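You operate a simulated robot arm through the tools that you are given. There is no shell and no other tool. Be economical: measure what you need, move in short steps, check, and stop when the job is done.

The job below is to be done with a simulated robot arm. You get a single attempt, and the scene is never put back.

JOB
Take the kale pot and leave it on the green-edged bench. Press the white gauge button two times. Take the salt block from the check bench and put it on top of the tag box. Open the basin flap. The order is free.

It is judged by the outcome, as a careful person would: the job done as asked, and still so three seconds after it is handed in. It fails if anything else is knocked over, pushed out of place, dropped, spilled or broken.

ROBOT AND FRAMES
A 6-joint arm with a fingered hand on a trunk, on a base that drives. Base frame: it is fixed to the floor where the robot stands at the start and does not move with it; the origin is under the middle of the robot, x ahead of it, y to its left, z up; the surface under the hand at the start is at about z = 860. Units: mm, degrees, N and s.
With the tool pointing down near the work surface it reaches from about 320 to 800 mm from the robot's upright axis, wherever it stands. Its first joint turns from -115.0 to 115.0 degrees. Places, roughly: basin flap [-12200, 5100, 900]; green-edged bench [-2200, -200, 900]; kale pot [750, 0, 1000]; salt block (5x5x4 cm) [800, -1200, 900]; tag box [750, -1750, 1000]; white gauge button [600, -800, 900]. Payload 4 kg.
The tool frame sits at the grasp point between the pads (the TCP): z along the fingers, y along the line on which they close. The tips reach 26 mm beyond it. Largest opening 164 mm; the body of the gripper starts 73 mm behind the TCP. The gripper is a hand of 5 fingers: y runs from the thumb to the fingers, the wrist lies at [0, 0, -239] in the tool frame, and closing takes about 1.5 s.
Orientation is that of the tool frame in the base frame, as a unit quaternion [w, x, y, z]. With the fingers straight down and closing along the base's y, the tool's x points along the base's -x, its y along +y and its z along -z.

CONTROLS
- The arm moves only by the tool servo_tool. Its argument "plan" is a list that holds one entry, the list of rows, each a list of 6 numbers: the shift along the tool's x, y, z in cm, then the turn, a rotation vector about the tool's x, y, z in degrees. In form: [[[x, y, z, rx, ry, rz], ...]]. A call has 1 to 20 rows; each row is the pose to reach, as a shift and turn from the pose commanded when the call began, along the tool's axes at that moment. "fingers" is the opening, from 0 (shut) to 1 (fully open), set as the call begins (left out, the last holds). Rows are played at 5 a second. More than 50 mm and 8.6 degrees between two rows, or a gripper value outside its range, and nothing of the call is played. Where a pose cannot be reached the arm comes as near as it can. A force on the tool above 40 N (or 10 N above the force at the start of the call, whichever is more), or a blocked arm, ends the call early, and 0.2 s more pass. Each finger travels about 45 mm/s and halts on what it meets, pressing with about 21 N; the grip force reading is that of the motor and also rises with nothing between the fingers. The clock runs only during rows and for 0.2 s after the last one: add rows that repeat a pose to give the fingers time. The reply holds the time, the measured pose of the TCP, the force on the tool along the base axes, the opening and the grip force, in the units named above and with some noise, with the torque about the TCP (base axes, N m) and any sound that the robot's microphone picked up.
- Cameras (640 x 400 px; columns grow to the right, rows downward): "scene" is now at [15.1, 138.3, 1784.2]; the picture's right is [-0.52, -0.85, 0.00], its down [-0.61, 0.37, -0.70] and it looks along [0.60, -0.37, -0.71] (base axes); focal length 289 px, centre (320, 200). "wrist" rides on the gripper at [50, -70, -93] in the tool frame; the picture's right is [0.81, 0.59, 0.00], its down [-0.43, 0.60, -0.68] and it looks along [-0.40, 0.55, 0.74] (tool axes); focal length 270 px, centre (320, 200). There is no depth. A picture from a camera that has moved, and an enlarged one, comes with that camera's place and axes in the base frame and with its lens. The place of the scene camera against the robot may be out by one fixed shift of up to 12 mm in any direction.
- capture(camera): a new picture of that camera. No time passes.
- move_column(by): slides the trunk up (or, below 0, down) by that many mm; the arm and the scene camera ride with it, the base frame stays. It gives what a move gives, with no picture.
- steer(legs): drives the robot by 1 to 6 legs, each [ahead, left, turn to the left] in mm, mm and degrees, along the robot's own axes; the way and the turn of a leg run together, so that a leg with both is an arc; at most 1500 mm and 180 degrees a leg. The arm and the cameras ride along, it lands a little off, and it stops where it bumps. It gives what a move gives.
- preshape(shape): the hand has 5 fingers and takes this shape, open, in about a second: jaw (thumb against the fingers, like two jaws); tri (thumb and two fingers); tip (a fingertip pinch); poke (one finger out to press); point (the index stretched); flat (the hand flat); cup (the hand cupped); fist (a fist). The gripper value then closes the fingers along that shape, each until it touches; the sizes above hold for jaw. It gives what a move gives, with no picture.
- head_to(pan, tilt): turns the head with the scene camera to pan (to the left, within 155 degrees either way) and tilt (down, from -29 to 69), counted from straight ahead of the robot. It gives what a move gives.
- zoom(camera, box): a new picture of the part [left, top, right, bottom] of that camera's present view, enlarged. No time passes.
- finish_job(): hands the job in; it is judged then, once.

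Work in short steps. Places have to be worked out from the pictures, the camera data and where the tool is seen: move nearer, look again, correct. Check each grasp and each placing, and mend what went wrong. You have 165 turns and 128 pictures in all, those below and enlarged ones among them. Open the gripper and draw the arm clear of the work before you hand the job in, unless the task says otherwise; then end with one line.

The tools are called as a command line: name --argument value ..., lists and objects as JSON in quotes. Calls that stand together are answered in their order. servo_tool: Moves the arm, as the interface text tells. Its arguments: {"type":"object","properties":{"plan":{"type":"array","items":{"type":"array","items":{"type":"array","items":{"type":"number"}}}},"fingers":{"type":"number"}},"required":["plan"]} The other tools are called the same way: move_column (by) slides the trunk up or down; preshape (shape) gives the hand a shape; steer (legs) drives the base; head_to (pan, tilt) turns the head that bears the scene camera; capture (camera) takes a picture; zoom (camera, box) takes an enlarged picture of a part of a camera's view; finish_job () hands the job in.

At the start:

```text
t: 0.0
tcp_pos: [513.7, -186.4, 1243.4]
tool_rot: [0.0, 0.0, 1.0, -0.001]
wrist_force: [-0.1, -0.1, 0.1]
moment: [-0.02, 0.0, 0.0]
opening: 163.8
gripper_force: 0.1
shape: jaw
trunk travel left (down, up): [-825.0, 165.0]
robot x, y, heading: [2.4, -1.8, 0.1]
head pan, tilt: [-31.4, 45.5]
```

scene: 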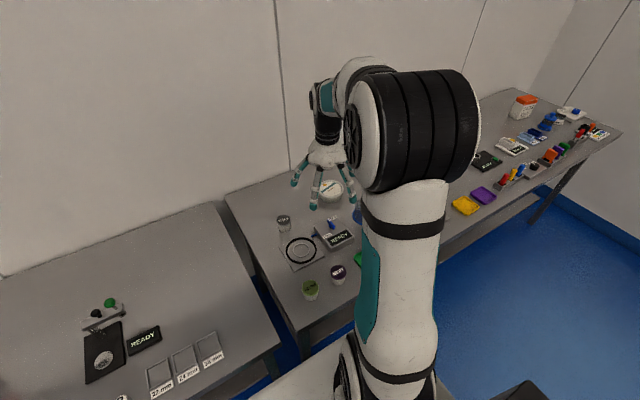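
wrist: 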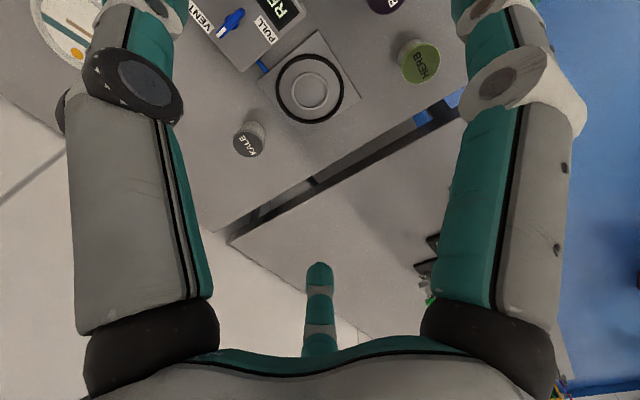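

I'll first look closer at the work bench around the kale pot and gauge.

zoom --camera "scene" --box '[220, 170, 380, 310]'

zoom --camera "scene" --box '[440, 80, 620, 220]'

zoom --camera "wrist" --box '[160, 0, 480, 200]'

```text
2.86 times, centred on (300, 240) of scene
camera zoom: at [15.1, 138.3, 1784.2], right [-0.52, -0.85, 0.0], down [-0.61, 0.37, -0.7], along [0.6, -0.37, -0.71], focal length 826 px, centre (377, 86)
```

zoom: 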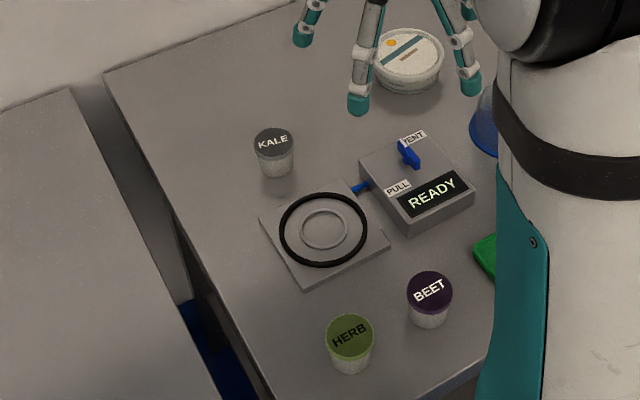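

```text
2.86 times, centred on (530, 150) of scene
camera zoom: at [15.1, 138.3, 1784.2], right [-0.52, -0.85, 0.0], down [-0.61, 0.37, -0.7], along [0.6, -0.37, -0.71], focal length 826 px, centre (-280, 343)
```

zoom: 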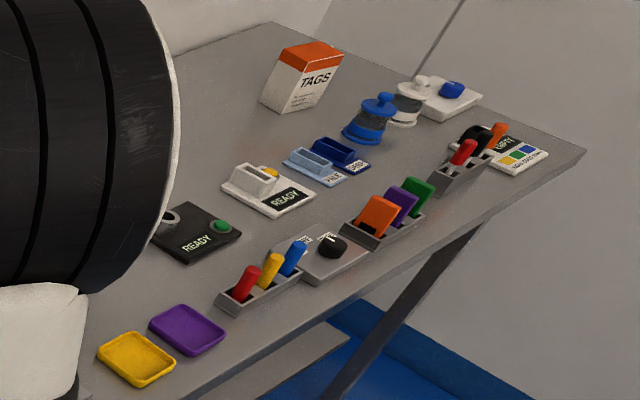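

```text
2.00 times, centred on (320, 100) of wrist
camera zoom: at [462.9, -255.4, 1337.0], right [-0.81, 0.59, 0.0], down [0.43, 0.6, 0.68], along [0.4, 0.55, -0.74], focal length 541 px, centre (320, 400)
```

zoom: 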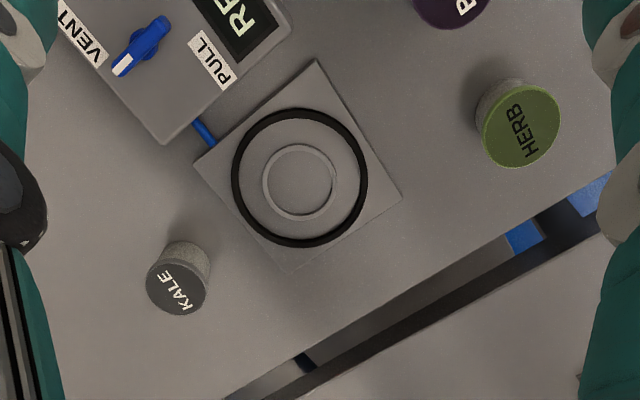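

The kale pot seems to be near (708, -126), its lid top near z 935. I'll look around with the head to learn the room before moving.

head_to --pan 150 --tilt 25

capture --camera "scene"

head_to --pan -150 --tilt 25

capture --camera "scene"

head_to --pan -75 --tilt 35

capture --camera "scene"

head_to --pan 75 --tilt 25

capture --camera "scene"

```text
t: 2.7
tcp_pos: [512.6, -185.2, 1242.3]
tool_rot: [0.001, 0.0, 1.0, 0.0]
wrist_force: [0.4, -0.8, -0.4]
moment: [0.03, 0.02, -0.01]
opening: 163.9
gripper_force: 0.0
shape: jaw
trunk travel left (down, up): [-825.0, 165.0]
robot x, y, heading: [2.3, 0.5, 0.0]
head pan, tilt: [150.0, 25.0]
```

```text
122 pictures are left
camera scene: at [-133.7, 226.6, 1815.5], right [0.5, 0.87, 0.0], down [0.37, -0.21, -0.91], along [-0.78, 0.45, -0.42], focal length 289 px, centre (320, 200)
```

scene: 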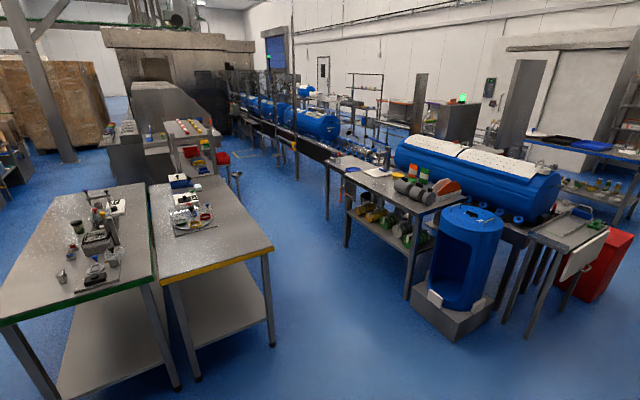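

```text
t: 6.8
tcp_pos: [512.5, -185.1, 1243.9]
tool_rot: [0.0, 0.0, 1.0, 0.0]
wrist_force: [1.0, 0.5, -0.1]
moment: [0.0, -0.04, 0.02]
opening: 163.9
gripper_force: 0.1
shape: jaw
trunk travel left (down, up): [-825.0, 165.0]
robot x, y, heading: [-0.9, -0.7, 0.0]
head pan, tilt: [-150.0, 25.0]
```

```text
121 pictures are left
camera scene: at [-133.8, 134.4, 1815.5], right [-0.5, 0.87, 0.0], down [0.37, 0.21, -0.91], along [-0.78, -0.45, -0.42], focal length 289 px, centre (320, 200)
```

scene: 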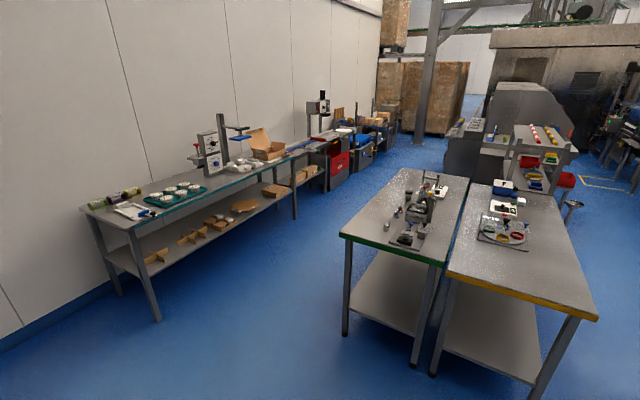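

```text
t: 8.3
tcp_pos: [513.5, -185.8, 1243.3]
tool_rot: [0.0, 0.0, 1.0, -0.001]
wrist_force: [-0.1, -0.2, -0.8]
moment: [0.0, 0.0, 0.03]
opening: 163.9
gripper_force: 0.2
shape: jaw
trunk travel left (down, up): [-825.0, 165.0]
robot x, y, heading: [1.2, -0.8, 0.0]
head pan, tilt: [-75.0, 35.0]
```

```text
120 pictures are left
camera scene: at [-31.3, 95.4, 1799.7], right [-0.97, -0.26, 0.0], down [-0.15, 0.55, -0.82], along [0.21, -0.79, -0.57], focal length 289 px, centre (320, 200)
```

scene: 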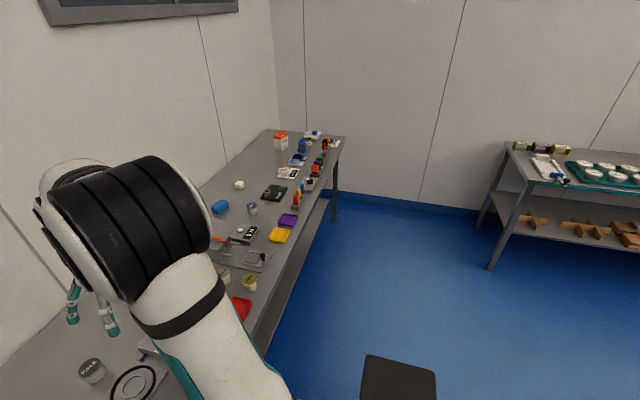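

```text
t: 10.6
tcp_pos: [514.1, -185.1, 1243.6]
tool_rot: [0.0, 0.0, 1.0, 0.0]
wrist_force: [-0.5, 0.3, -0.4]
moment: [-0.03, -0.01, 0.0]
opening: 163.8
gripper_force: 0.0
shape: jaw
trunk travel left (down, up): [-825.0, 165.0]
robot x, y, heading: [-0.3, 0.3, 0.0]
head pan, tilt: [75.0, 25.0]
```

```text
119 pictures are left
camera scene: at [-30.1, 269.5, 1815.5], right [0.97, -0.26, 0.0], down [-0.11, -0.41, -0.91], along [0.23, 0.88, -0.42], focal length 289 px, centre (320, 200)
```

scene: 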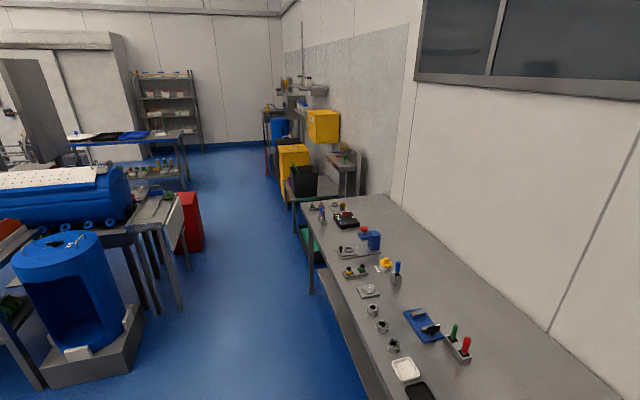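

The layout is clear: the green-edged bench is behind, and the check bench continues to my right. I'll strafe right to the gauge and salt block first, then look down at them.

steer --legs '[[0, -750, 0]]'

head_to --pan -25 --tilt 50

capture --camera "scene"

capture --camera "wrist"

```text
t: 14.7
tcp_pos: [519.3, -928.6, 1244.2]
tool_rot: [0.0, -0.006, 1.0, 0.0]
wrist_force: [-0.3, -0.5, 0.2]
moment: [0.01, 0.01, -0.03]
opening: 163.9
gripper_force: 0.0
shape: jaw
trunk travel left (down, up): [-825.0, 165.0]
robot x, y, heading: [2.0, -749.4, 0.7]
head pan, tilt: [75.0, 25.0]
```

```text
t: 16.4
tcp_pos: [519.2, -927.7, 1243.7]
tool_rot: [0.0, -0.007, 1.0, 0.0]
wrist_force: [0.3, 0.2, 0.1]
moment: [-0.04, -0.04, -0.02]
opening: 163.9
gripper_force: 0.1
shape: jaw
trunk travel left (down, up): [-825.0, 165.0]
robot x, y, heading: [4.5, -751.6, 0.7]
head pan, tilt: [-25.0, 50.0]
```

```text
118 pictures are left
camera scene: at [18.3, -600.2, 1778.0], right [-0.41, -0.91, 0.0], down [-0.7, 0.32, -0.64], along [0.59, -0.26, -0.77], focal length 289 px, centre (320, 200)
```

scene: 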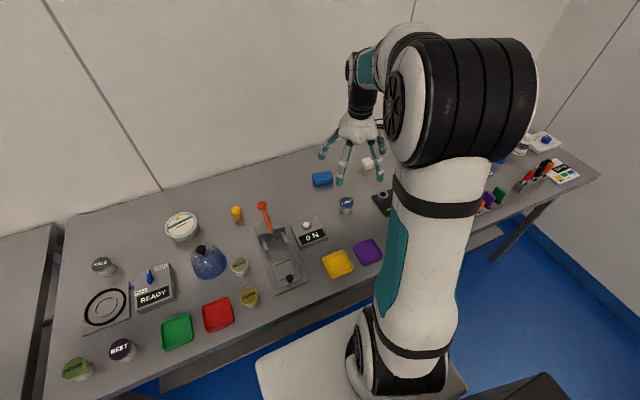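

```text
117 pictures are left
camera wrist: at [470.0, -998.4, 1337.0], right [-0.82, 0.58, 0.0], down [0.43, 0.6, 0.68], along [0.39, 0.55, -0.74], focal length 270 px, centre (320, 200)
```

wrist: 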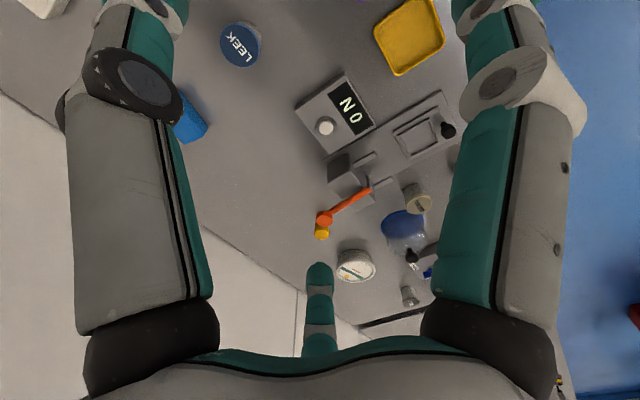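

The gauge is the box showing "0 N" with a round white button. Zooming to triangulate the button and the salt block.

zoom --camera "scene" --box '[250, 140, 410, 260]'

zoom --camera "wrist" --box '[270, 50, 430, 170]'

```text
3.33 times, centred on (330, 200) of scene
camera zoom: at [18.3, -600.2, 1778.0], right [-0.41, -0.91, 0.0], down [-0.7, 0.32, -0.64], along [0.59, -0.26, -0.77], focal length 964 px, centre (287, 200)
```

zoom: 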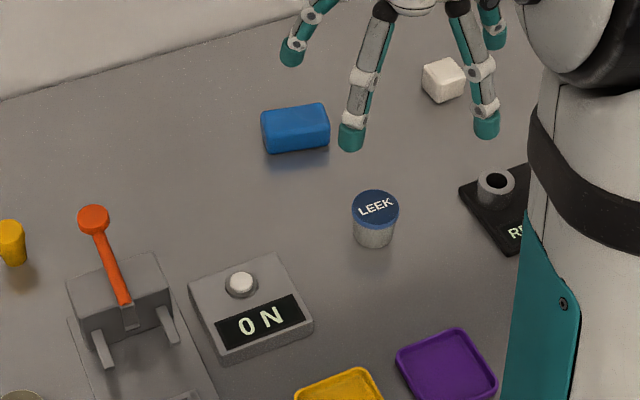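

```text
3.33 times, centred on (350, 110) of wrist
camera zoom: at [470.0, -998.4, 1337.0], right [-0.82, 0.58, 0.0], down [0.43, 0.6, 0.68], along [0.39, 0.55, -0.74], focal length 901 px, centre (220, 500)
```

zoom: 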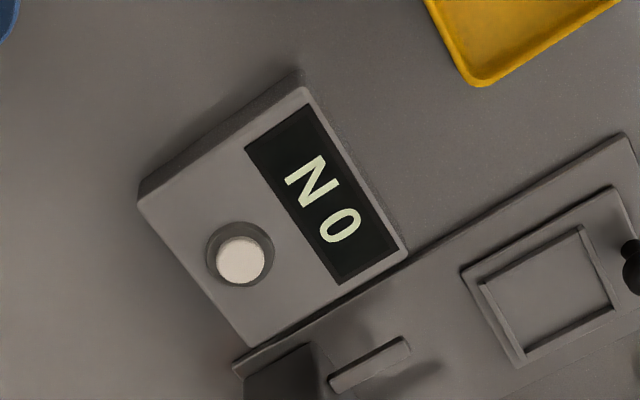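

Button works out near (597, -798, ~890), salt block near (805, -1185). I'll shape the hand to poke and move above the button, then look.

preshape --shape "poke"

servo_tool --plan '[[[-1.5, 2.5, 2, 0, 0, 0], [-3, 5, 4, 0, 0, 0], [-4.5, 7.5, 6, 0, 0, 0], [-6, 10, 8, 0, 0, 0], [-7.5, 12.8, 10, 0, 0, 0], [-7.8, 12.8, 14, 0, 0, 0], [-7.8, 12.8, 17, 0, 0, 0], [-7.8, 12.8, 17, 0, 0, 0]]]'

capture --camera "wrist"

capture --camera "scene"

```text
t: 17.3
tcp_pos: [520.4, -930.1, 1243.4]
tool_rot: [0.001, -0.006, 1.0, 0.0]
wrist_force: [0.4, 0.5, 0.1]
moment: [0.01, 0.0, 0.02]
opening: 0.0
gripper_force: 0.0
shape: poke
trunk travel left (down, up): [-825.0, 165.0]
robot x, y, heading: [1.0, -750.2, 0.8]
head pan, tilt: [-25.0, 50.0]
```

```text
t: 19.1
tcp_pos: [597.0, -800.6, 1071.4]
tool_rot: [0.0, -0.006, 1.0, 0.0]
wrist_force: [0.2, 0.0, 0.1]
moment: [0.01, -0.02, 0.0]
opening: 0.1
gripper_force: 0.0
shape: poke
trunk travel left (down, up): [-825.0, 165.0]
robot x, y, heading: [6.0, -747.2, 0.5]
head pan, tilt: [-25.0, 50.0]
```

```text
114 pictures are left
camera wrist: at [547.1, -870.1, 1165.2], right [-0.82, 0.58, 0.0], down [0.43, 0.6, 0.68], along [0.39, 0.55, -0.74], focal length 270 px, centre (320, 200)
```

wrist: 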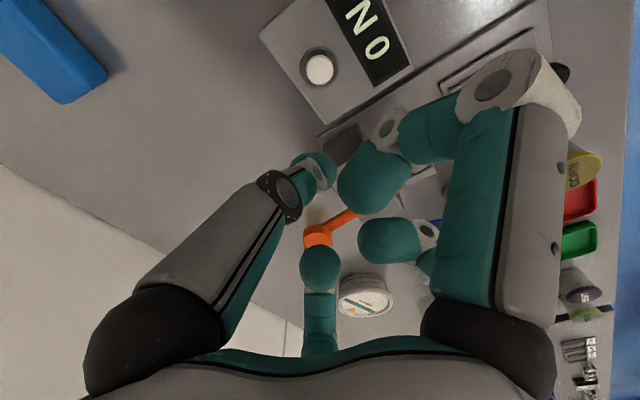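

```text
113 pictures are left
camera scene: at [17.9, -600.4, 1778.0], right [-0.41, -0.91, 0.0], down [-0.7, 0.32, -0.64], along [0.59, -0.27, -0.77], focal length 289 px, centre (320, 200)
```

scene: 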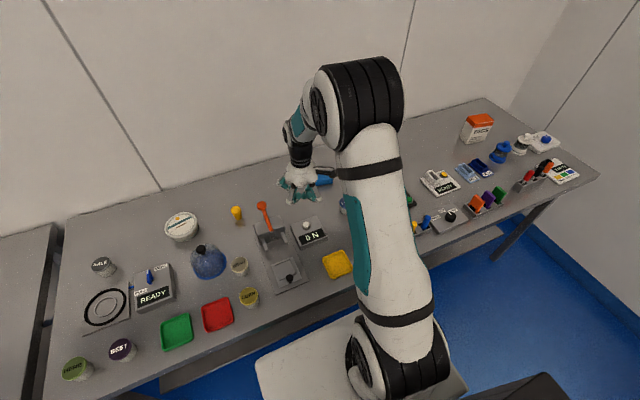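

The poke fingertip projects in line with the TCP, ~26 mm beyond it. The folded fingers would come near the press housing on the left, so I'll turn the hand 90° about its axis to keep clear, and look.

servo_tool --plan '[[[0, 0, 0, 0, 0, 8], [0, 0, 0, 0, 0, 16], [0, 0, 0, 0, 0, 24], [0, 0, 0, 0, 0, 32], [0, 0, 0, 0, 0, 40], [0, 0, 0, 0, 0, 48], [0, 0, 0, 0, 0, 56], [0, 0, 0, 0, 0, 64], [0, 0, 0, 0, 0, 72], [0, 0, 0, 0, 0, 80], [0, 0, 0, 0, 0, 88], [0, 0, 0, 0, 0, 90], [0, 0, 0, 0, 0, 90]]]'

capture --camera "wrist"

zoom --camera "scene" --box '[230, 130, 390, 250]'

```text
t: 21.9
tcp_pos: [596.0, -799.1, 1073.0]
tool_rot: [0.0, 0.704, 0.711, 0.0]
wrist_force: [-0.6, -0.1, -0.6]
moment: [0.0, -0.01, 0.0]
opening: 0.1
gripper_force: 0.0
shape: poke
trunk travel left (down, up): [-825.0, 165.0]
robot x, y, heading: [3.4, -747.2, 0.3]
head pan, tilt: [-25.0, 50.0]
```

```text
112 pictures are left
camera wrist: at [526.3, -749.5, 1166.8], right [0.58, 0.82, 0.0], down [0.6, -0.43, 0.68], along [0.55, -0.39, -0.74], focal length 270 px, centre (320, 200)
```

wrist: 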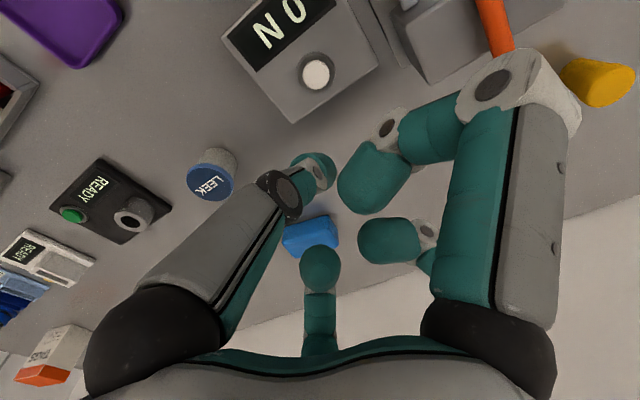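

```text
3.33 times, centred on (310, 190) of scene
camera zoom: at [18.3, -600.2, 1778.0], right [-0.41, -0.91, 0.0], down [-0.7, 0.32, -0.64], along [0.59, -0.27, -0.77], focal length 964 px, centre (353, 233)
```

zoom: 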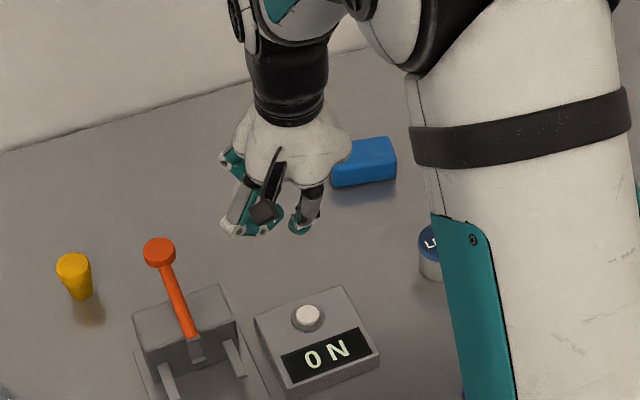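

Two wrist views agree: button at (595, -803, 888). I descend to ~35 mm above it and check alignment.

servo_tool --plan '[[[-0.4, -0.1, 4, 0, 0, 0], [-0.4, -0.1, 8, 0, 0, 0], [-0.4, -0.1, 12, 0, 0, 0], [-0.4, -0.1, 12.5, 0, 0, 0], [-0.4, -0.1, 12.5, 0, 0, 0]]]'

capture --camera "wrist"

zoom --camera "scene" --box '[260, 170, 360, 260]'

```text
t: 23.1
tcp_pos: [596.3, -804.8, 947.6]
tool_rot: [0.0, 0.703, 0.712, 0.001]
wrist_force: [-0.3, 0.4, 0.8]
moment: [-0.01, 0.02, 0.01]
opening: 0.0
gripper_force: 0.0
shape: poke
trunk travel left (down, up): [-825.0, 165.0]
robot x, y, heading: [3.7, -747.3, 0.4]
head pan, tilt: [-25.0, 50.0]
```

```text
110 pictures are left
camera wrist: at [525.6, -754.8, 1041.1], right [0.58, 0.82, 0.0], down [0.6, -0.43, 0.68], along [0.55, -0.39, -0.74], focal length 270 px, centre (320, 200)
```

wrist: 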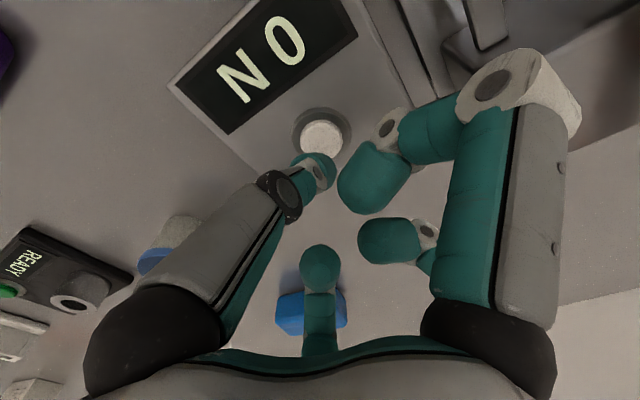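

```text
4.44 times, centred on (310, 215) of scene
camera zoom: at [18.8, -600.3, 1778.0], right [-0.41, -0.91, 0.0], down [-0.7, 0.32, -0.64], along [0.59, -0.27, -0.77], focal length 1285 px, centre (364, 133)
```

zoom: 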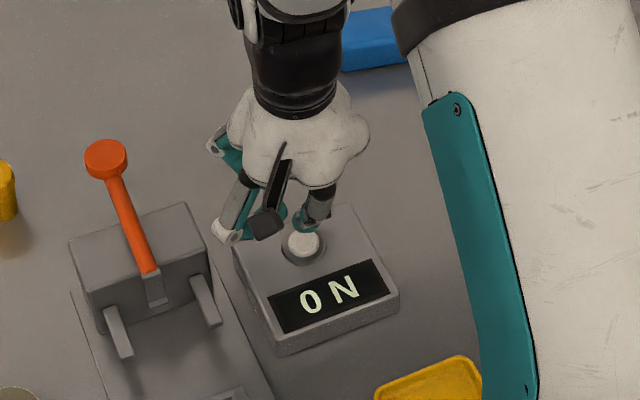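

Aligned within ~2 mm. I lower to about contact and read the force.

servo_tool --plan '[[[0, 0, 1.5, 0, 0, 0], [0, 0, 2.5, 0, 0, 0], [0, 0, 3.0, 0, 0, 0], [0, 0, 3.3, 0, 0, 0], [0, 0, 3.3, 0, 0, 0]]]'

zoom --camera "wrist" --box '[240, 80, 400, 200]'

```text
t: 24.4
tcp_pos: [595.2, -804.1, 920.0]
tool_rot: [0.002, 0.703, 0.711, 0.002]
wrist_force: [-8.5, 0.6, 30.2]
moment: [0.04, 0.18, 0.0]
opening: 0.0
gripper_force: 0.1
shape: poke
trunk travel left (down, up): [-825.0, 165.0]
robot x, y, heading: [3.7, -749.6, 0.4]
head pan, tilt: [-25.0, 50.0]
heard: click
stopped in row 5: the force on the tool passed its limit at 41 N (the readings are from after the stop); the commanded pose is now the measured one
```

```text
3.33 times, centred on (320, 140) of wrist
camera zoom: at [524.6, -754.8, 1012.9], right [0.58, 0.82, 0.0], down [0.6, -0.42, 0.68], along [0.56, -0.39, -0.73], focal length 901 px, centre (320, 400)
```

zoom: 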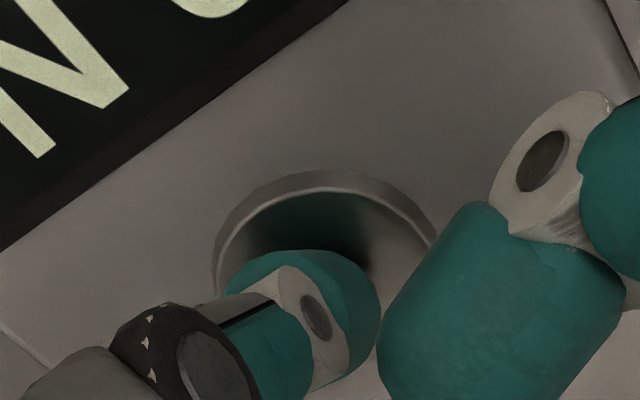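

A click was heard: first press done. I back off 20 mm to release.

servo_tool --plan '[[[0, 0, -1, 0, 0, 0], [0, 0, -2, 0, 0, 0], [0, 0, -2, 0, 0, 0], [0, 0, -2, 0, 0, 0]]]'

zoom --camera "scene" --box '[260, 170, 360, 260]'

```text
t: 25.4
tcp_pos: [595.2, -804.9, 934.2]
tool_rot: [0.0, 0.703, 0.711, 0.0]
wrist_force: [-0.4, -0.5, -0.8]
moment: [-0.02, -0.02, -0.04]
opening: 0.1
gripper_force: 0.1
shape: poke
trunk travel left (down, up): [-825.0, 165.0]
robot x, y, heading: [4.4, -746.3, 0.7]
head pan, tilt: [-25.0, 50.0]
```

```text
4.44 times, centred on (310, 215) of scene
camera zoom: at [18.1, -600.2, 1778.0], right [-0.41, -0.91, 0.0], down [-0.7, 0.32, -0.64], along [0.59, -0.27, -0.77], focal length 1285 px, centre (364, 133)
```

zoom: 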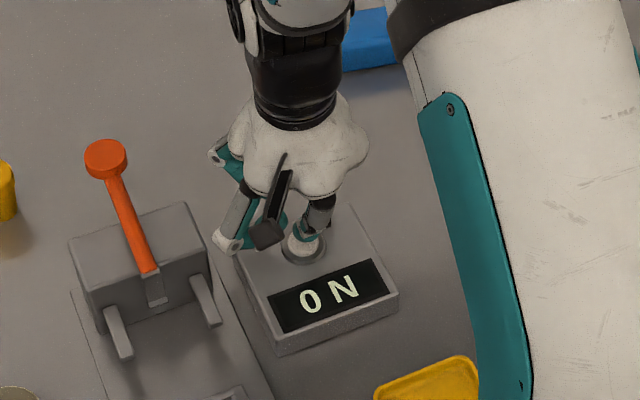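

Force is zero, so the button is free. Raise another 10 mm, then press the second time.

servo_tool --plan '[[[0, 0, -1, 0, 0, 0], [0, 0, -1, 0, 0, 0], [0, 0, 0, 0, 0, 0], [0, 0, 1.2, 0, 0, 0], [0, 0, 1.8, 0, 0, 0], [0, 0, 2.0, 0, 0, 0], [0, 0, 2.0, 0, 0, 0]]]'

```text
t: 26.9
tcp_pos: [593.9, -805.2, 919.6]
tool_rot: [0.002, 0.704, 0.711, 0.002]
wrist_force: [-8.8, -2.2, 33.6]
moment: [0.04, 0.16, 0.02]
opening: 0.3
gripper_force: 0.0
shape: poke
trunk travel left (down, up): [-825.0, 165.0]
robot x, y, heading: [5.6, -743.7, 0.7]
head pan, tilt: [-25.0, 50.0]
heard: click
```

Second click heard. Now I retreat straight up, well clear of the gauge.

servo_tool --plan '[[[0, 0, -3, 0, 0, 0], [0, 0, -8, 0, 0, 0], [0, 0, -13, 0, 0, 0], [0, 0, -18, 0, 0, 0], [0, 0, -23, 0, 0, 0], [0, 0, -26, 0, 0, 0], [0, 0, -26, 0, 0, 0]]]'

preshape --shape "jaw"

steer --legs '[[0, -550, 0]]'

capture --camera "scene"

capture --camera "wrist"

```text
t: 28.6
tcp_pos: [594.6, -805.0, 1174.3]
tool_rot: [0.0, 0.704, 0.711, 0.0]
wrist_force: [0.0, 0.8, 0.0]
moment: [-0.01, 0.0, -0.06]
opening: 0.0
gripper_force: 0.1
shape: poke
trunk travel left (down, up): [-825.0, 165.0]
robot x, y, heading: [0.4, -746.4, 1.1]
head pan, tilt: [-25.0, 50.0]
```

```text
t: 29.4
tcp_pos: [593.6, -805.2, 1173.1]
tool_rot: [0.0, 0.703, 0.711, 0.0]
wrist_force: [0.2, 0.2, 0.2]
moment: [-0.04, -0.03, -0.02]
opening: 164.2
gripper_force: 0.1
shape: jaw
trunk travel left (down, up): [-825.0, 165.0]
robot x, y, heading: [3.4, -746.0, 0.5]
head pan, tilt: [-25.0, 50.0]
```

```text
t: 32.6
tcp_pos: [596.6, -1362.8, 1173.4]
tool_rot: [0.0, 0.707, 0.707, 0.0]
wrist_force: [0.1, -1.0, -0.3]
moment: [0.0, 0.01, 0.0]
opening: 164.1
gripper_force: 0.1
shape: jaw
trunk travel left (down, up): [-825.0, 165.0]
robot x, y, heading: [8.5, -1298.5, -0.4]
head pan, tilt: [-25.0, 50.0]
```

```text
106 pictures are left
camera scene: at [22.8, -1151.2, 1778.1], right [-0.42, -0.91, 0.0], down [-0.69, 0.32, -0.64], along [0.58, -0.27, -0.77], focal length 289 px, centre (320, 200)
```

scene: 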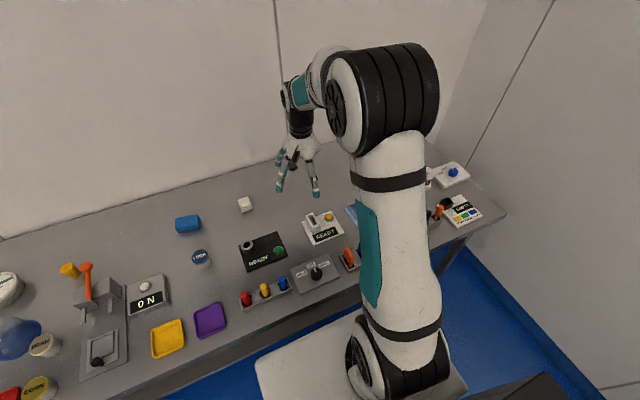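

```text
105 pictures are left
camera wrist: at [527.3, -1312.1, 1267.4], right [0.59, 0.81, 0.0], down [0.59, -0.43, 0.68], along [0.55, -0.4, -0.74], focal length 270 px, centre (320, 200)
```

wrist: 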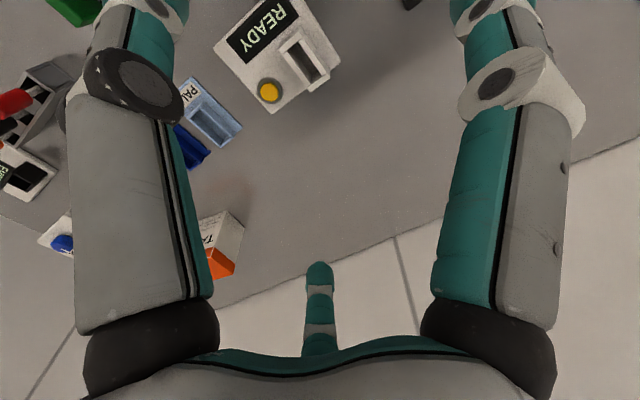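

Salt block estimates to (802, -1185), at the edge of reach. I check how much free space there is between the base and the bench before moving forward.

head_to --pan 25 --tilt 69

capture --camera "scene"

```text
t: 33.8
tcp_pos: [596.5, -1362.4, 1173.6]
tool_rot: [0.0, 0.707, 0.707, 0.0]
wrist_force: [0.9, 0.4, 0.7]
moment: [-0.02, 0.01, 0.01]
opening: 164.2
gripper_force: 0.1
shape: jaw
trunk travel left (down, up): [-825.0, 165.0]
robot x, y, heading: [8.3, -1296.1, -0.0]
head pan, tilt: [25.0, 68.8]
```

```text
104 pictures are left
camera scene: at [3.8, -1094.2, 1756.1], right [0.42, -0.91, 0.0], down [-0.85, -0.39, -0.36], along [0.33, 0.15, -0.93], focal length 289 px, centre (320, 200)
```

scene: 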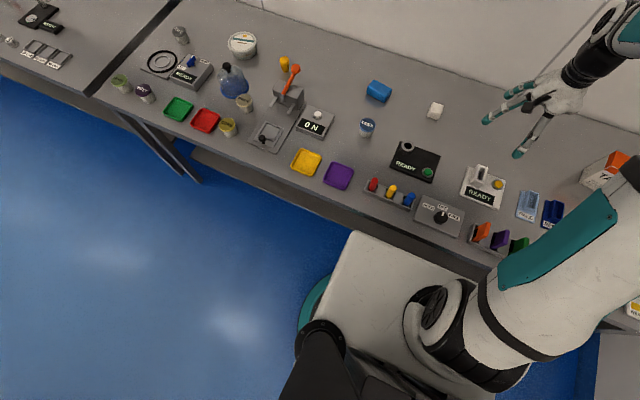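

The bench edge is at about x 350 and I can't judge base clearance, so I'll stay at this distance and just strafe left to line up with the salt block, then move the hand above it.

steer --legs '[[0, 108, 0]]'

servo_tool --plan '[[[1, 4, 0, 0, 0, 0], [2, 8, 0, 0, 0, 0], [3, 12, 0, 0, 0, 0], [4, 16, 0, 0, 0, 0], [5, 19, 1, 0, 0, 0], [6, 19, 5, 0, 0, 0], [6, 19, 8, 0, 0, 0], [6, 19, 8, 0, 0, 0]]]'

capture --camera "wrist"

capture --camera "scene"

```text
t: 35.0
tcp_pos: [596.5, -1254.6, 1174.0]
tool_rot: [0.0, 0.707, 0.707, -0.001]
wrist_force: [0.6, -0.1, -0.5]
moment: [-0.06, -0.02, 0.02]
opening: 164.0
gripper_force: 0.1
shape: jaw
trunk travel left (down, up): [-825.0, 165.0]
robot x, y, heading: [7.0, -1192.7, -0.4]
head pan, tilt: [25.0, 68.8]
```

```text
t: 36.8
tcp_pos: [787.7, -1197.1, 1095.2]
tool_rot: [0.0, 0.707, 0.707, 0.001]
wrist_force: [-0.7, -0.3, -0.6]
moment: [-0.02, -0.02, -0.03]
opening: 164.0
gripper_force: 0.1
shape: jaw
trunk travel left (down, up): [-825.0, 165.0]
robot x, y, heading: [11.4, -1192.2, 0.1]
head pan, tilt: [25.0, 68.8]
```

```text
103 pictures are left
camera wrist: at [718.5, -1147.0, 1189.4], right [0.59, 0.81, 0.0], down [0.59, -0.43, 0.68], along [0.55, -0.4, -0.73], focal length 270 px, centre (320, 200)
```

wrist: 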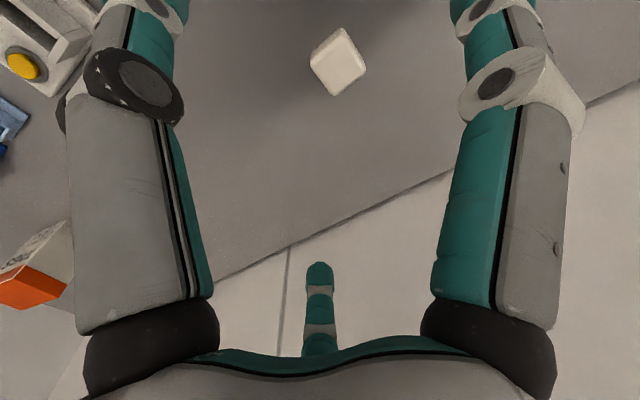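

```text
102 pictures are left
camera scene: at [3.5, -987.5, 1756.0], right [0.42, -0.91, 0.0], down [-0.85, -0.39, -0.36], along [0.33, 0.15, -0.93], focal length 289 px, centre (320, 200)
```

scene: 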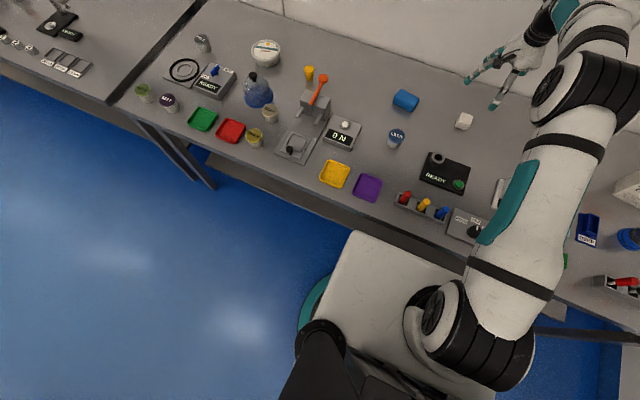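

The block from the wrist is at about (800, -1183). Zooming to get its edge orientation.

zoom --camera "wrist" --box '[280, 10, 400, 110]'

```text
4.00 times, centred on (340, 60) of wrist
camera zoom: at [718.5, -1147.0, 1189.4], right [0.59, 0.81, 0.0], down [0.59, -0.43, 0.68], along [0.55, -0.4, -0.73], focal length 1081 px, centre (240, 760)
```

zoom: 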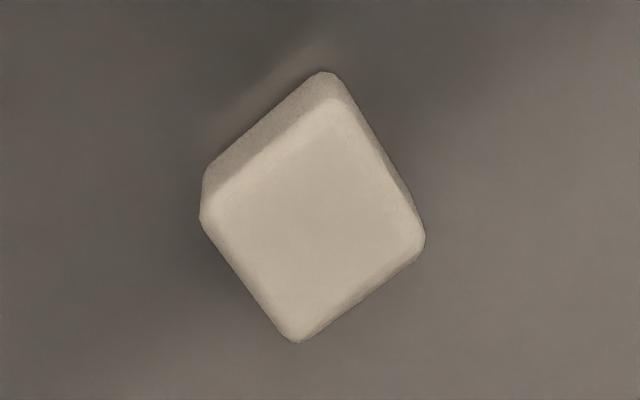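

The block is axis-aligned, centre (798, -1182), so closing along base x suits it. Descending over it to TCP z≈925 first, then look.

servo_tool --plan '[[[1, 0.7, 2, 0, 0, 0], [1.5, 1.0, 6, 0, 0, 0], [1.5, 1.0, 10, 0, 0, 0], [1.5, 1.0, 14, 0, 0, 0], [1.5, 1.0, 16, 0, 0, 0], [1.5, 1.0, 16, 0, 0, 0]]]'

capture --camera "wrist"

zoom --camera "scene" --box '[380, 40, 560, 180]'

```text
t: 38.2
tcp_pos: [796.9, -1181.1, 933.4]
tool_rot: [0.0, 0.708, 0.706, 0.0]
wrist_force: [-0.3, -0.4, -0.3]
moment: [0.01, 0.02, 0.01]
opening: 164.1
gripper_force: 0.2
shape: jaw
trunk travel left (down, up): [-825.0, 165.0]
robot x, y, heading: [8.8, -1192.6, -0.2]
head pan, tilt: [25.0, 68.8]
```

```text
100 pictures are left
camera wrist: at [727.3, -1130.4, 1028.1], right [0.59, 0.81, 0.0], down [0.59, -0.43, 0.68], along [0.55, -0.4, -0.74], focal length 270 px, centre (320, 200)
```

wrist: 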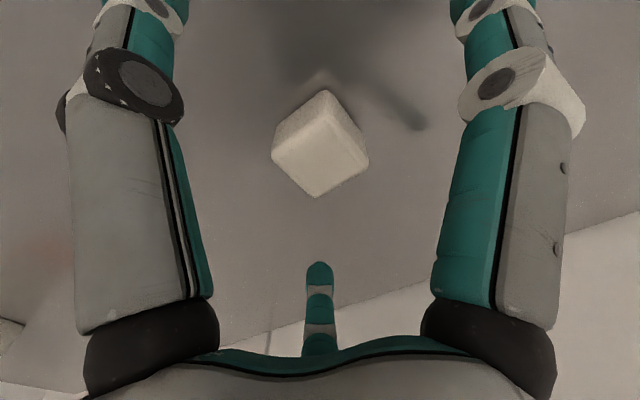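

```text
2.86 times, centred on (470, 110) of scene
camera zoom: at [4.0, -987.6, 1756.0], right [0.42, -0.91, 0.0], down [-0.85, -0.39, -0.36], along [0.33, 0.15, -0.93], focal length 826 px, centre (-109, 457)
```

zoom: 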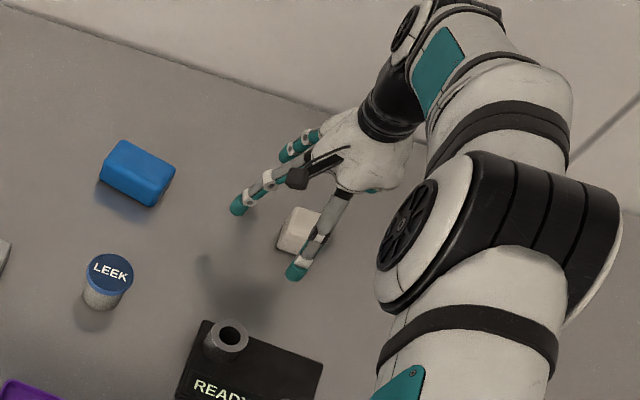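

Block is centred under the hand, with free space around it. Lower to TCP z≈895 and close.

servo_tool --plan '[[[0.1, 0.1, 2, 0, 0, 0], [0.1, 0.1, 3.2, 0, 0, 0], [0.1, 0.1, 3.7, 0, 0, 0], [0.1, 0.1, 3.7, 0, 0, 0]]]'

servo_tool --plan '[[[0, 0, 0, 0, 0, 0], [0, 0, 0, 0, 0, 0], [0, 0, 0, 0, 0, 0], [0, 0, 0, 0, 0, 0], [0, 0, 0, 0, 0, 0], [0, 0, 0, 0, 0, 0], [0, 0, 0, 0, 0, 0], [0, 0, 0, 0, 0, 0], [0, 0, 0, 0, 0, 0], [0, 0, 0, 0, 0, 0]]]' --fingers 0.2

capture --camera "wrist"

zoom --camera "scene" --box '[380, 40, 560, 180]'

```text
t: 39.2
tcp_pos: [797.9, -1179.9, 896.6]
tool_rot: [0.001, 0.708, 0.706, 0.0]
wrist_force: [-0.8, 0.7, 0.1]
moment: [0.01, 0.0, 0.0]
opening: 163.8
gripper_force: 0.1
shape: jaw
trunk travel left (down, up): [-825.0, 165.0]
robot x, y, heading: [6.3, -1192.9, 0.1]
head pan, tilt: [25.0, 68.8]
```

```text
t: 41.4
tcp_pos: [799.0, -1179.2, 897.0]
tool_rot: [0.0, 0.707, 0.707, 0.0]
wrist_force: [0.5, 0.2, -0.4]
moment: [0.04, 0.0, 0.01]
opening: 45.2
gripper_force: 20.2
shape: jaw
trunk travel left (down, up): [-825.0, 165.0]
robot x, y, heading: [6.9, -1190.4, -0.4]
head pan, tilt: [25.0, 68.8]
```

```text
98 pictures are left
camera wrist: at [729.3, -1128.9, 990.6], right [0.59, 0.81, 0.0], down [0.59, -0.43, 0.68], along [0.55, -0.4, -0.74], focal length 270 px, centre (320, 200)
```

wrist: 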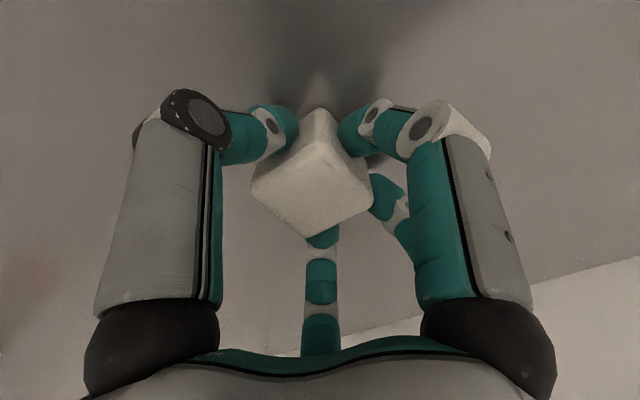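

```text
2.86 times, centred on (470, 110) of scene
camera zoom: at [4.3, -987.5, 1756.0], right [0.42, -0.91, 0.0], down [-0.85, -0.39, -0.36], along [0.33, 0.15, -0.93], focal length 826 px, centre (-109, 457)
```

zoom: 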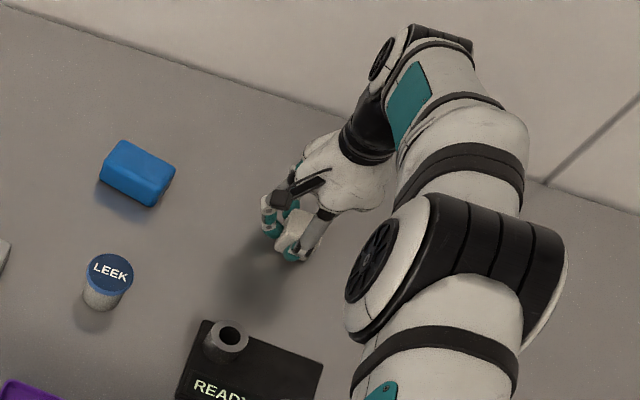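

Gripped: opening 45 mm, 20 N. Lift straight up and check.

servo_tool --plan '[[[0, 0, -2, 0, 0, 0], [0, 0, -5, 0, 0, 0], [0, 0, -10, 0, 0, 0], [0, 0, -15, 0, 0, 0], [0, 0, -20, 0, 0, 0], [0, 0, -25, 0, 0, 0], [0, 0, -28, 0, 0, 0], [0, 0, -28, 0, 0, 0]]]'

capture --camera "wrist"

```text
t: 43.2
tcp_pos: [800.0, -1182.2, 1174.6]
tool_rot: [0.001, 0.708, 0.706, 0.001]
wrist_force: [0.2, 1.2, -2.0]
moment: [0.01, -0.03, -0.04]
opening: 44.9
gripper_force: 20.9
shape: jaw
trunk travel left (down, up): [-825.0, 165.0]
robot x, y, heading: [6.9, -1193.0, -0.2]
head pan, tilt: [25.0, 68.8]
```

```text
96 pictures are left
camera wrist: at [729.8, -1130.4, 1269.0], right [0.59, 0.81, 0.0], down [0.59, -0.43, 0.68], along [0.55, -0.4, -0.73], focal length 270 px, centre (320, 200)
```

wrist: 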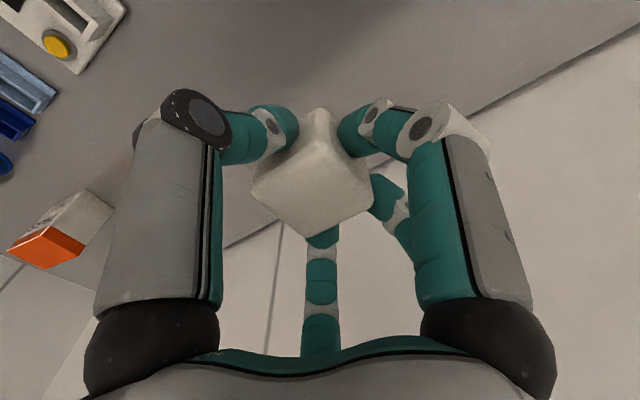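

Block is held securely. Pull the hand in a bit and strafe right toward the tag box, then look at it.

servo_tool --plan '[[[0, -4, -2, 0, 0, 0], [0, -8, -4, 0, 0, 0], [0, -12, -5, 0, 0, 0], [0, -15, -5, 0, 0, 0], [0, -15, -5, 0, 0, 0]]]'

steer --legs '[[0, -400, 0]]'

head_to --pan -15 --tilt 50

capture --camera "scene"

capture --camera "wrist"

```text
t: 44.4
tcp_pos: [649.2, -1179.5, 1224.0]
tool_rot: [0.0, 0.708, 0.707, 0.0]
wrist_force: [0.4, -0.7, -1.6]
moment: [0.02, -0.01, -0.03]
opening: 44.6
gripper_force: 21.0
shape: jaw
trunk travel left (down, up): [-825.0, 165.0]
robot x, y, heading: [5.8, -1188.6, 0.2]
head pan, tilt: [25.0, 68.8]
```

```text
t: 46.9
tcp_pos: [647.4, -1580.2, 1226.0]
tool_rot: [0.0, 0.707, 0.707, -0.001]
wrist_force: [-0.7, 0.0, -1.7]
moment: [0.02, 0.0, -0.02]
opening: 44.8
gripper_force: 21.2
shape: jaw
trunk travel left (down, up): [-825.0, 165.0]
robot x, y, heading: [5.8, -1589.2, -0.0]
head pan, tilt: [25.0, 68.8]
```

```text
t: 47.9
tcp_pos: [648.0, -1579.2, 1225.3]
tool_rot: [0.0, 0.707, 0.707, 0.0]
wrist_force: [0.0, -0.1, -1.9]
moment: [0.02, 0.02, -0.04]
opening: 44.7
gripper_force: 21.5
shape: jaw
trunk travel left (down, up): [-825.0, 165.0]
robot x, y, heading: [5.8, -1589.8, -0.2]
head pan, tilt: [-15.0, 50.0]
```

```text
95 pictures are left
camera scene: at [27.2, -1430.3, 1777.9], right [-0.26, -0.97, 0.0], down [-0.74, 0.2, -0.64], along [0.62, -0.17, -0.77], focal length 289 px, centre (320, 200)
```

scene: 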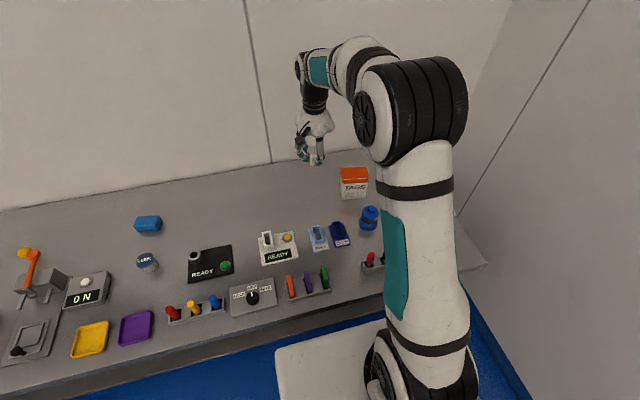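

```text
94 pictures are left
camera wrist: at [578.4, -1528.4, 1319.2], right [0.59, 0.81, 0.0], down [0.59, -0.43, 0.68], along [0.55, -0.4, -0.74], focal length 270 px, centre (320, 200)
```

wrist: 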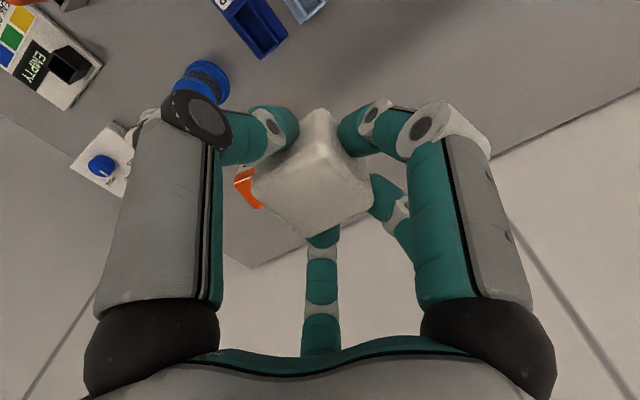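

Tag box top is near (738, -1758). Zooming for its top face size and orientation.

zoom --camera "scene" --box '[310, 140, 400, 210]'

zoom --camera "wrist" --box '[150, 60, 310, 240]'

```text
5.71 times, centred on (355, 175) of scene
camera zoom: at [27.2, -1430.3, 1777.9], right [-0.26, -0.97, 0.0], down [-0.74, 0.2, -0.64], along [0.62, -0.17, -0.77], focal length 1652 px, centre (120, 343)
```

zoom: 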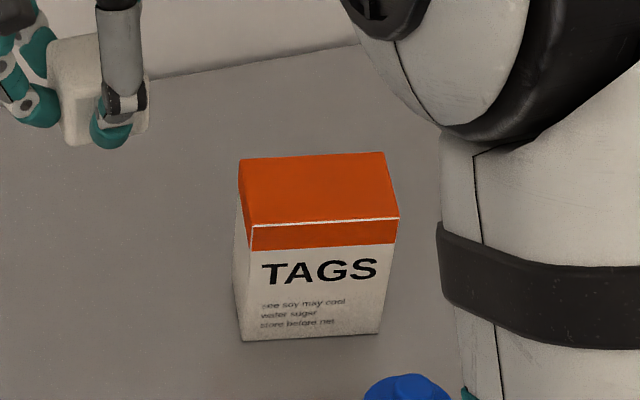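

```text
2.22 times, centred on (230, 150) of wrist
camera zoom: at [578.4, -1528.4, 1319.2], right [0.59, 0.81, 0.0], down [0.59, -0.43, 0.68], along [0.55, -0.4, -0.74], focal length 601 px, centre (520, 311)
```

zoom: 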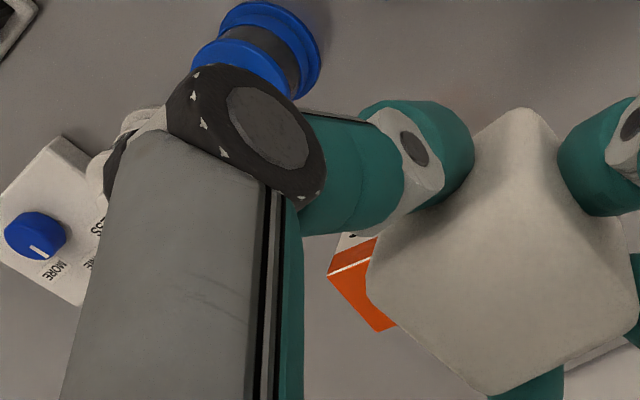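

Box top ≈ 98×63 mm, z≈981, yawed about -11°, centre near (760, -1768). I'll strafe 150 mm right and put the hand above it for a better wrist view.

steer --legs '[[0, -160, 0]]'

servo_tool --plan '[[[-1, 4, 0, 0, 0, 0], [-2, 8, 0, 0, 0, 0], [-2.8, 11, 0, 0, 0, 0], [-2.8, 11, 0, 0, 0, 0]]]'

capture --camera "wrist"

capture --camera "scene"

```text
t: 49.4
tcp_pos: [648.8, -1738.6, 1225.3]
tool_rot: [0.0, 0.708, 0.707, 0.001]
wrist_force: [-0.3, -0.5, -2.1]
moment: [0.06, -0.02, -0.01]
opening: 44.8
gripper_force: 21.7
shape: jaw
trunk travel left (down, up): [-825.0, 165.0]
robot x, y, heading: [7.0, -1749.1, 0.0]
head pan, tilt: [-15.0, 50.0]
```

```text
t: 50.4
tcp_pos: [756.1, -1765.6, 1224.1]
tool_rot: [0.0, 0.707, 0.707, 0.001]
wrist_force: [0.7, 0.5, -2.2]
moment: [-0.02, 0.0, 0.02]
opening: 44.8
gripper_force: 20.6
shape: jaw
trunk travel left (down, up): [-825.0, 165.0]
robot x, y, heading: [7.2, -1747.2, -0.1]
head pan, tilt: [-15.0, 50.0]
```

```text
91 pictures are left
camera wrist: at [687.3, -1714.6, 1318.6], right [0.59, 0.81, 0.0], down [0.59, -0.43, 0.68], along [0.55, -0.4, -0.73], focal length 270 px, centre (320, 200)
```

wrist: 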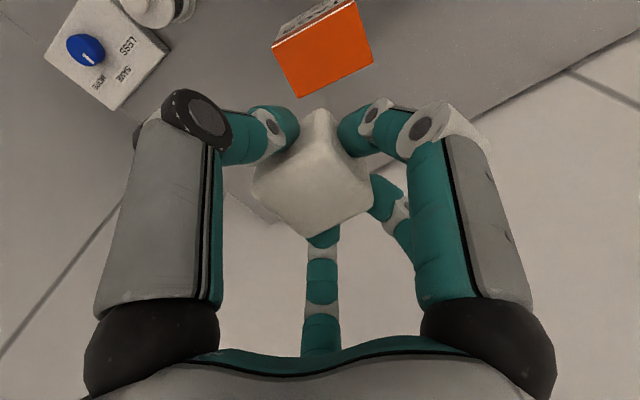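

```text
90 pictures are left
camera scene: at [25.8, -1588.3, 1778.0], right [-0.26, -0.97, 0.0], down [-0.74, 0.2, -0.64], along [0.62, -0.17, -0.77], focal length 289 px, centre (320, 200)
```

scene: 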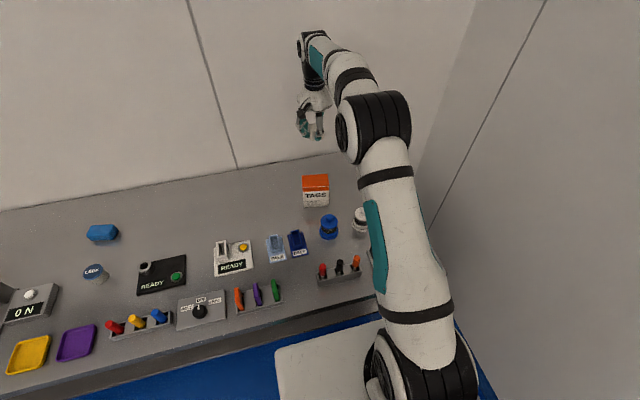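

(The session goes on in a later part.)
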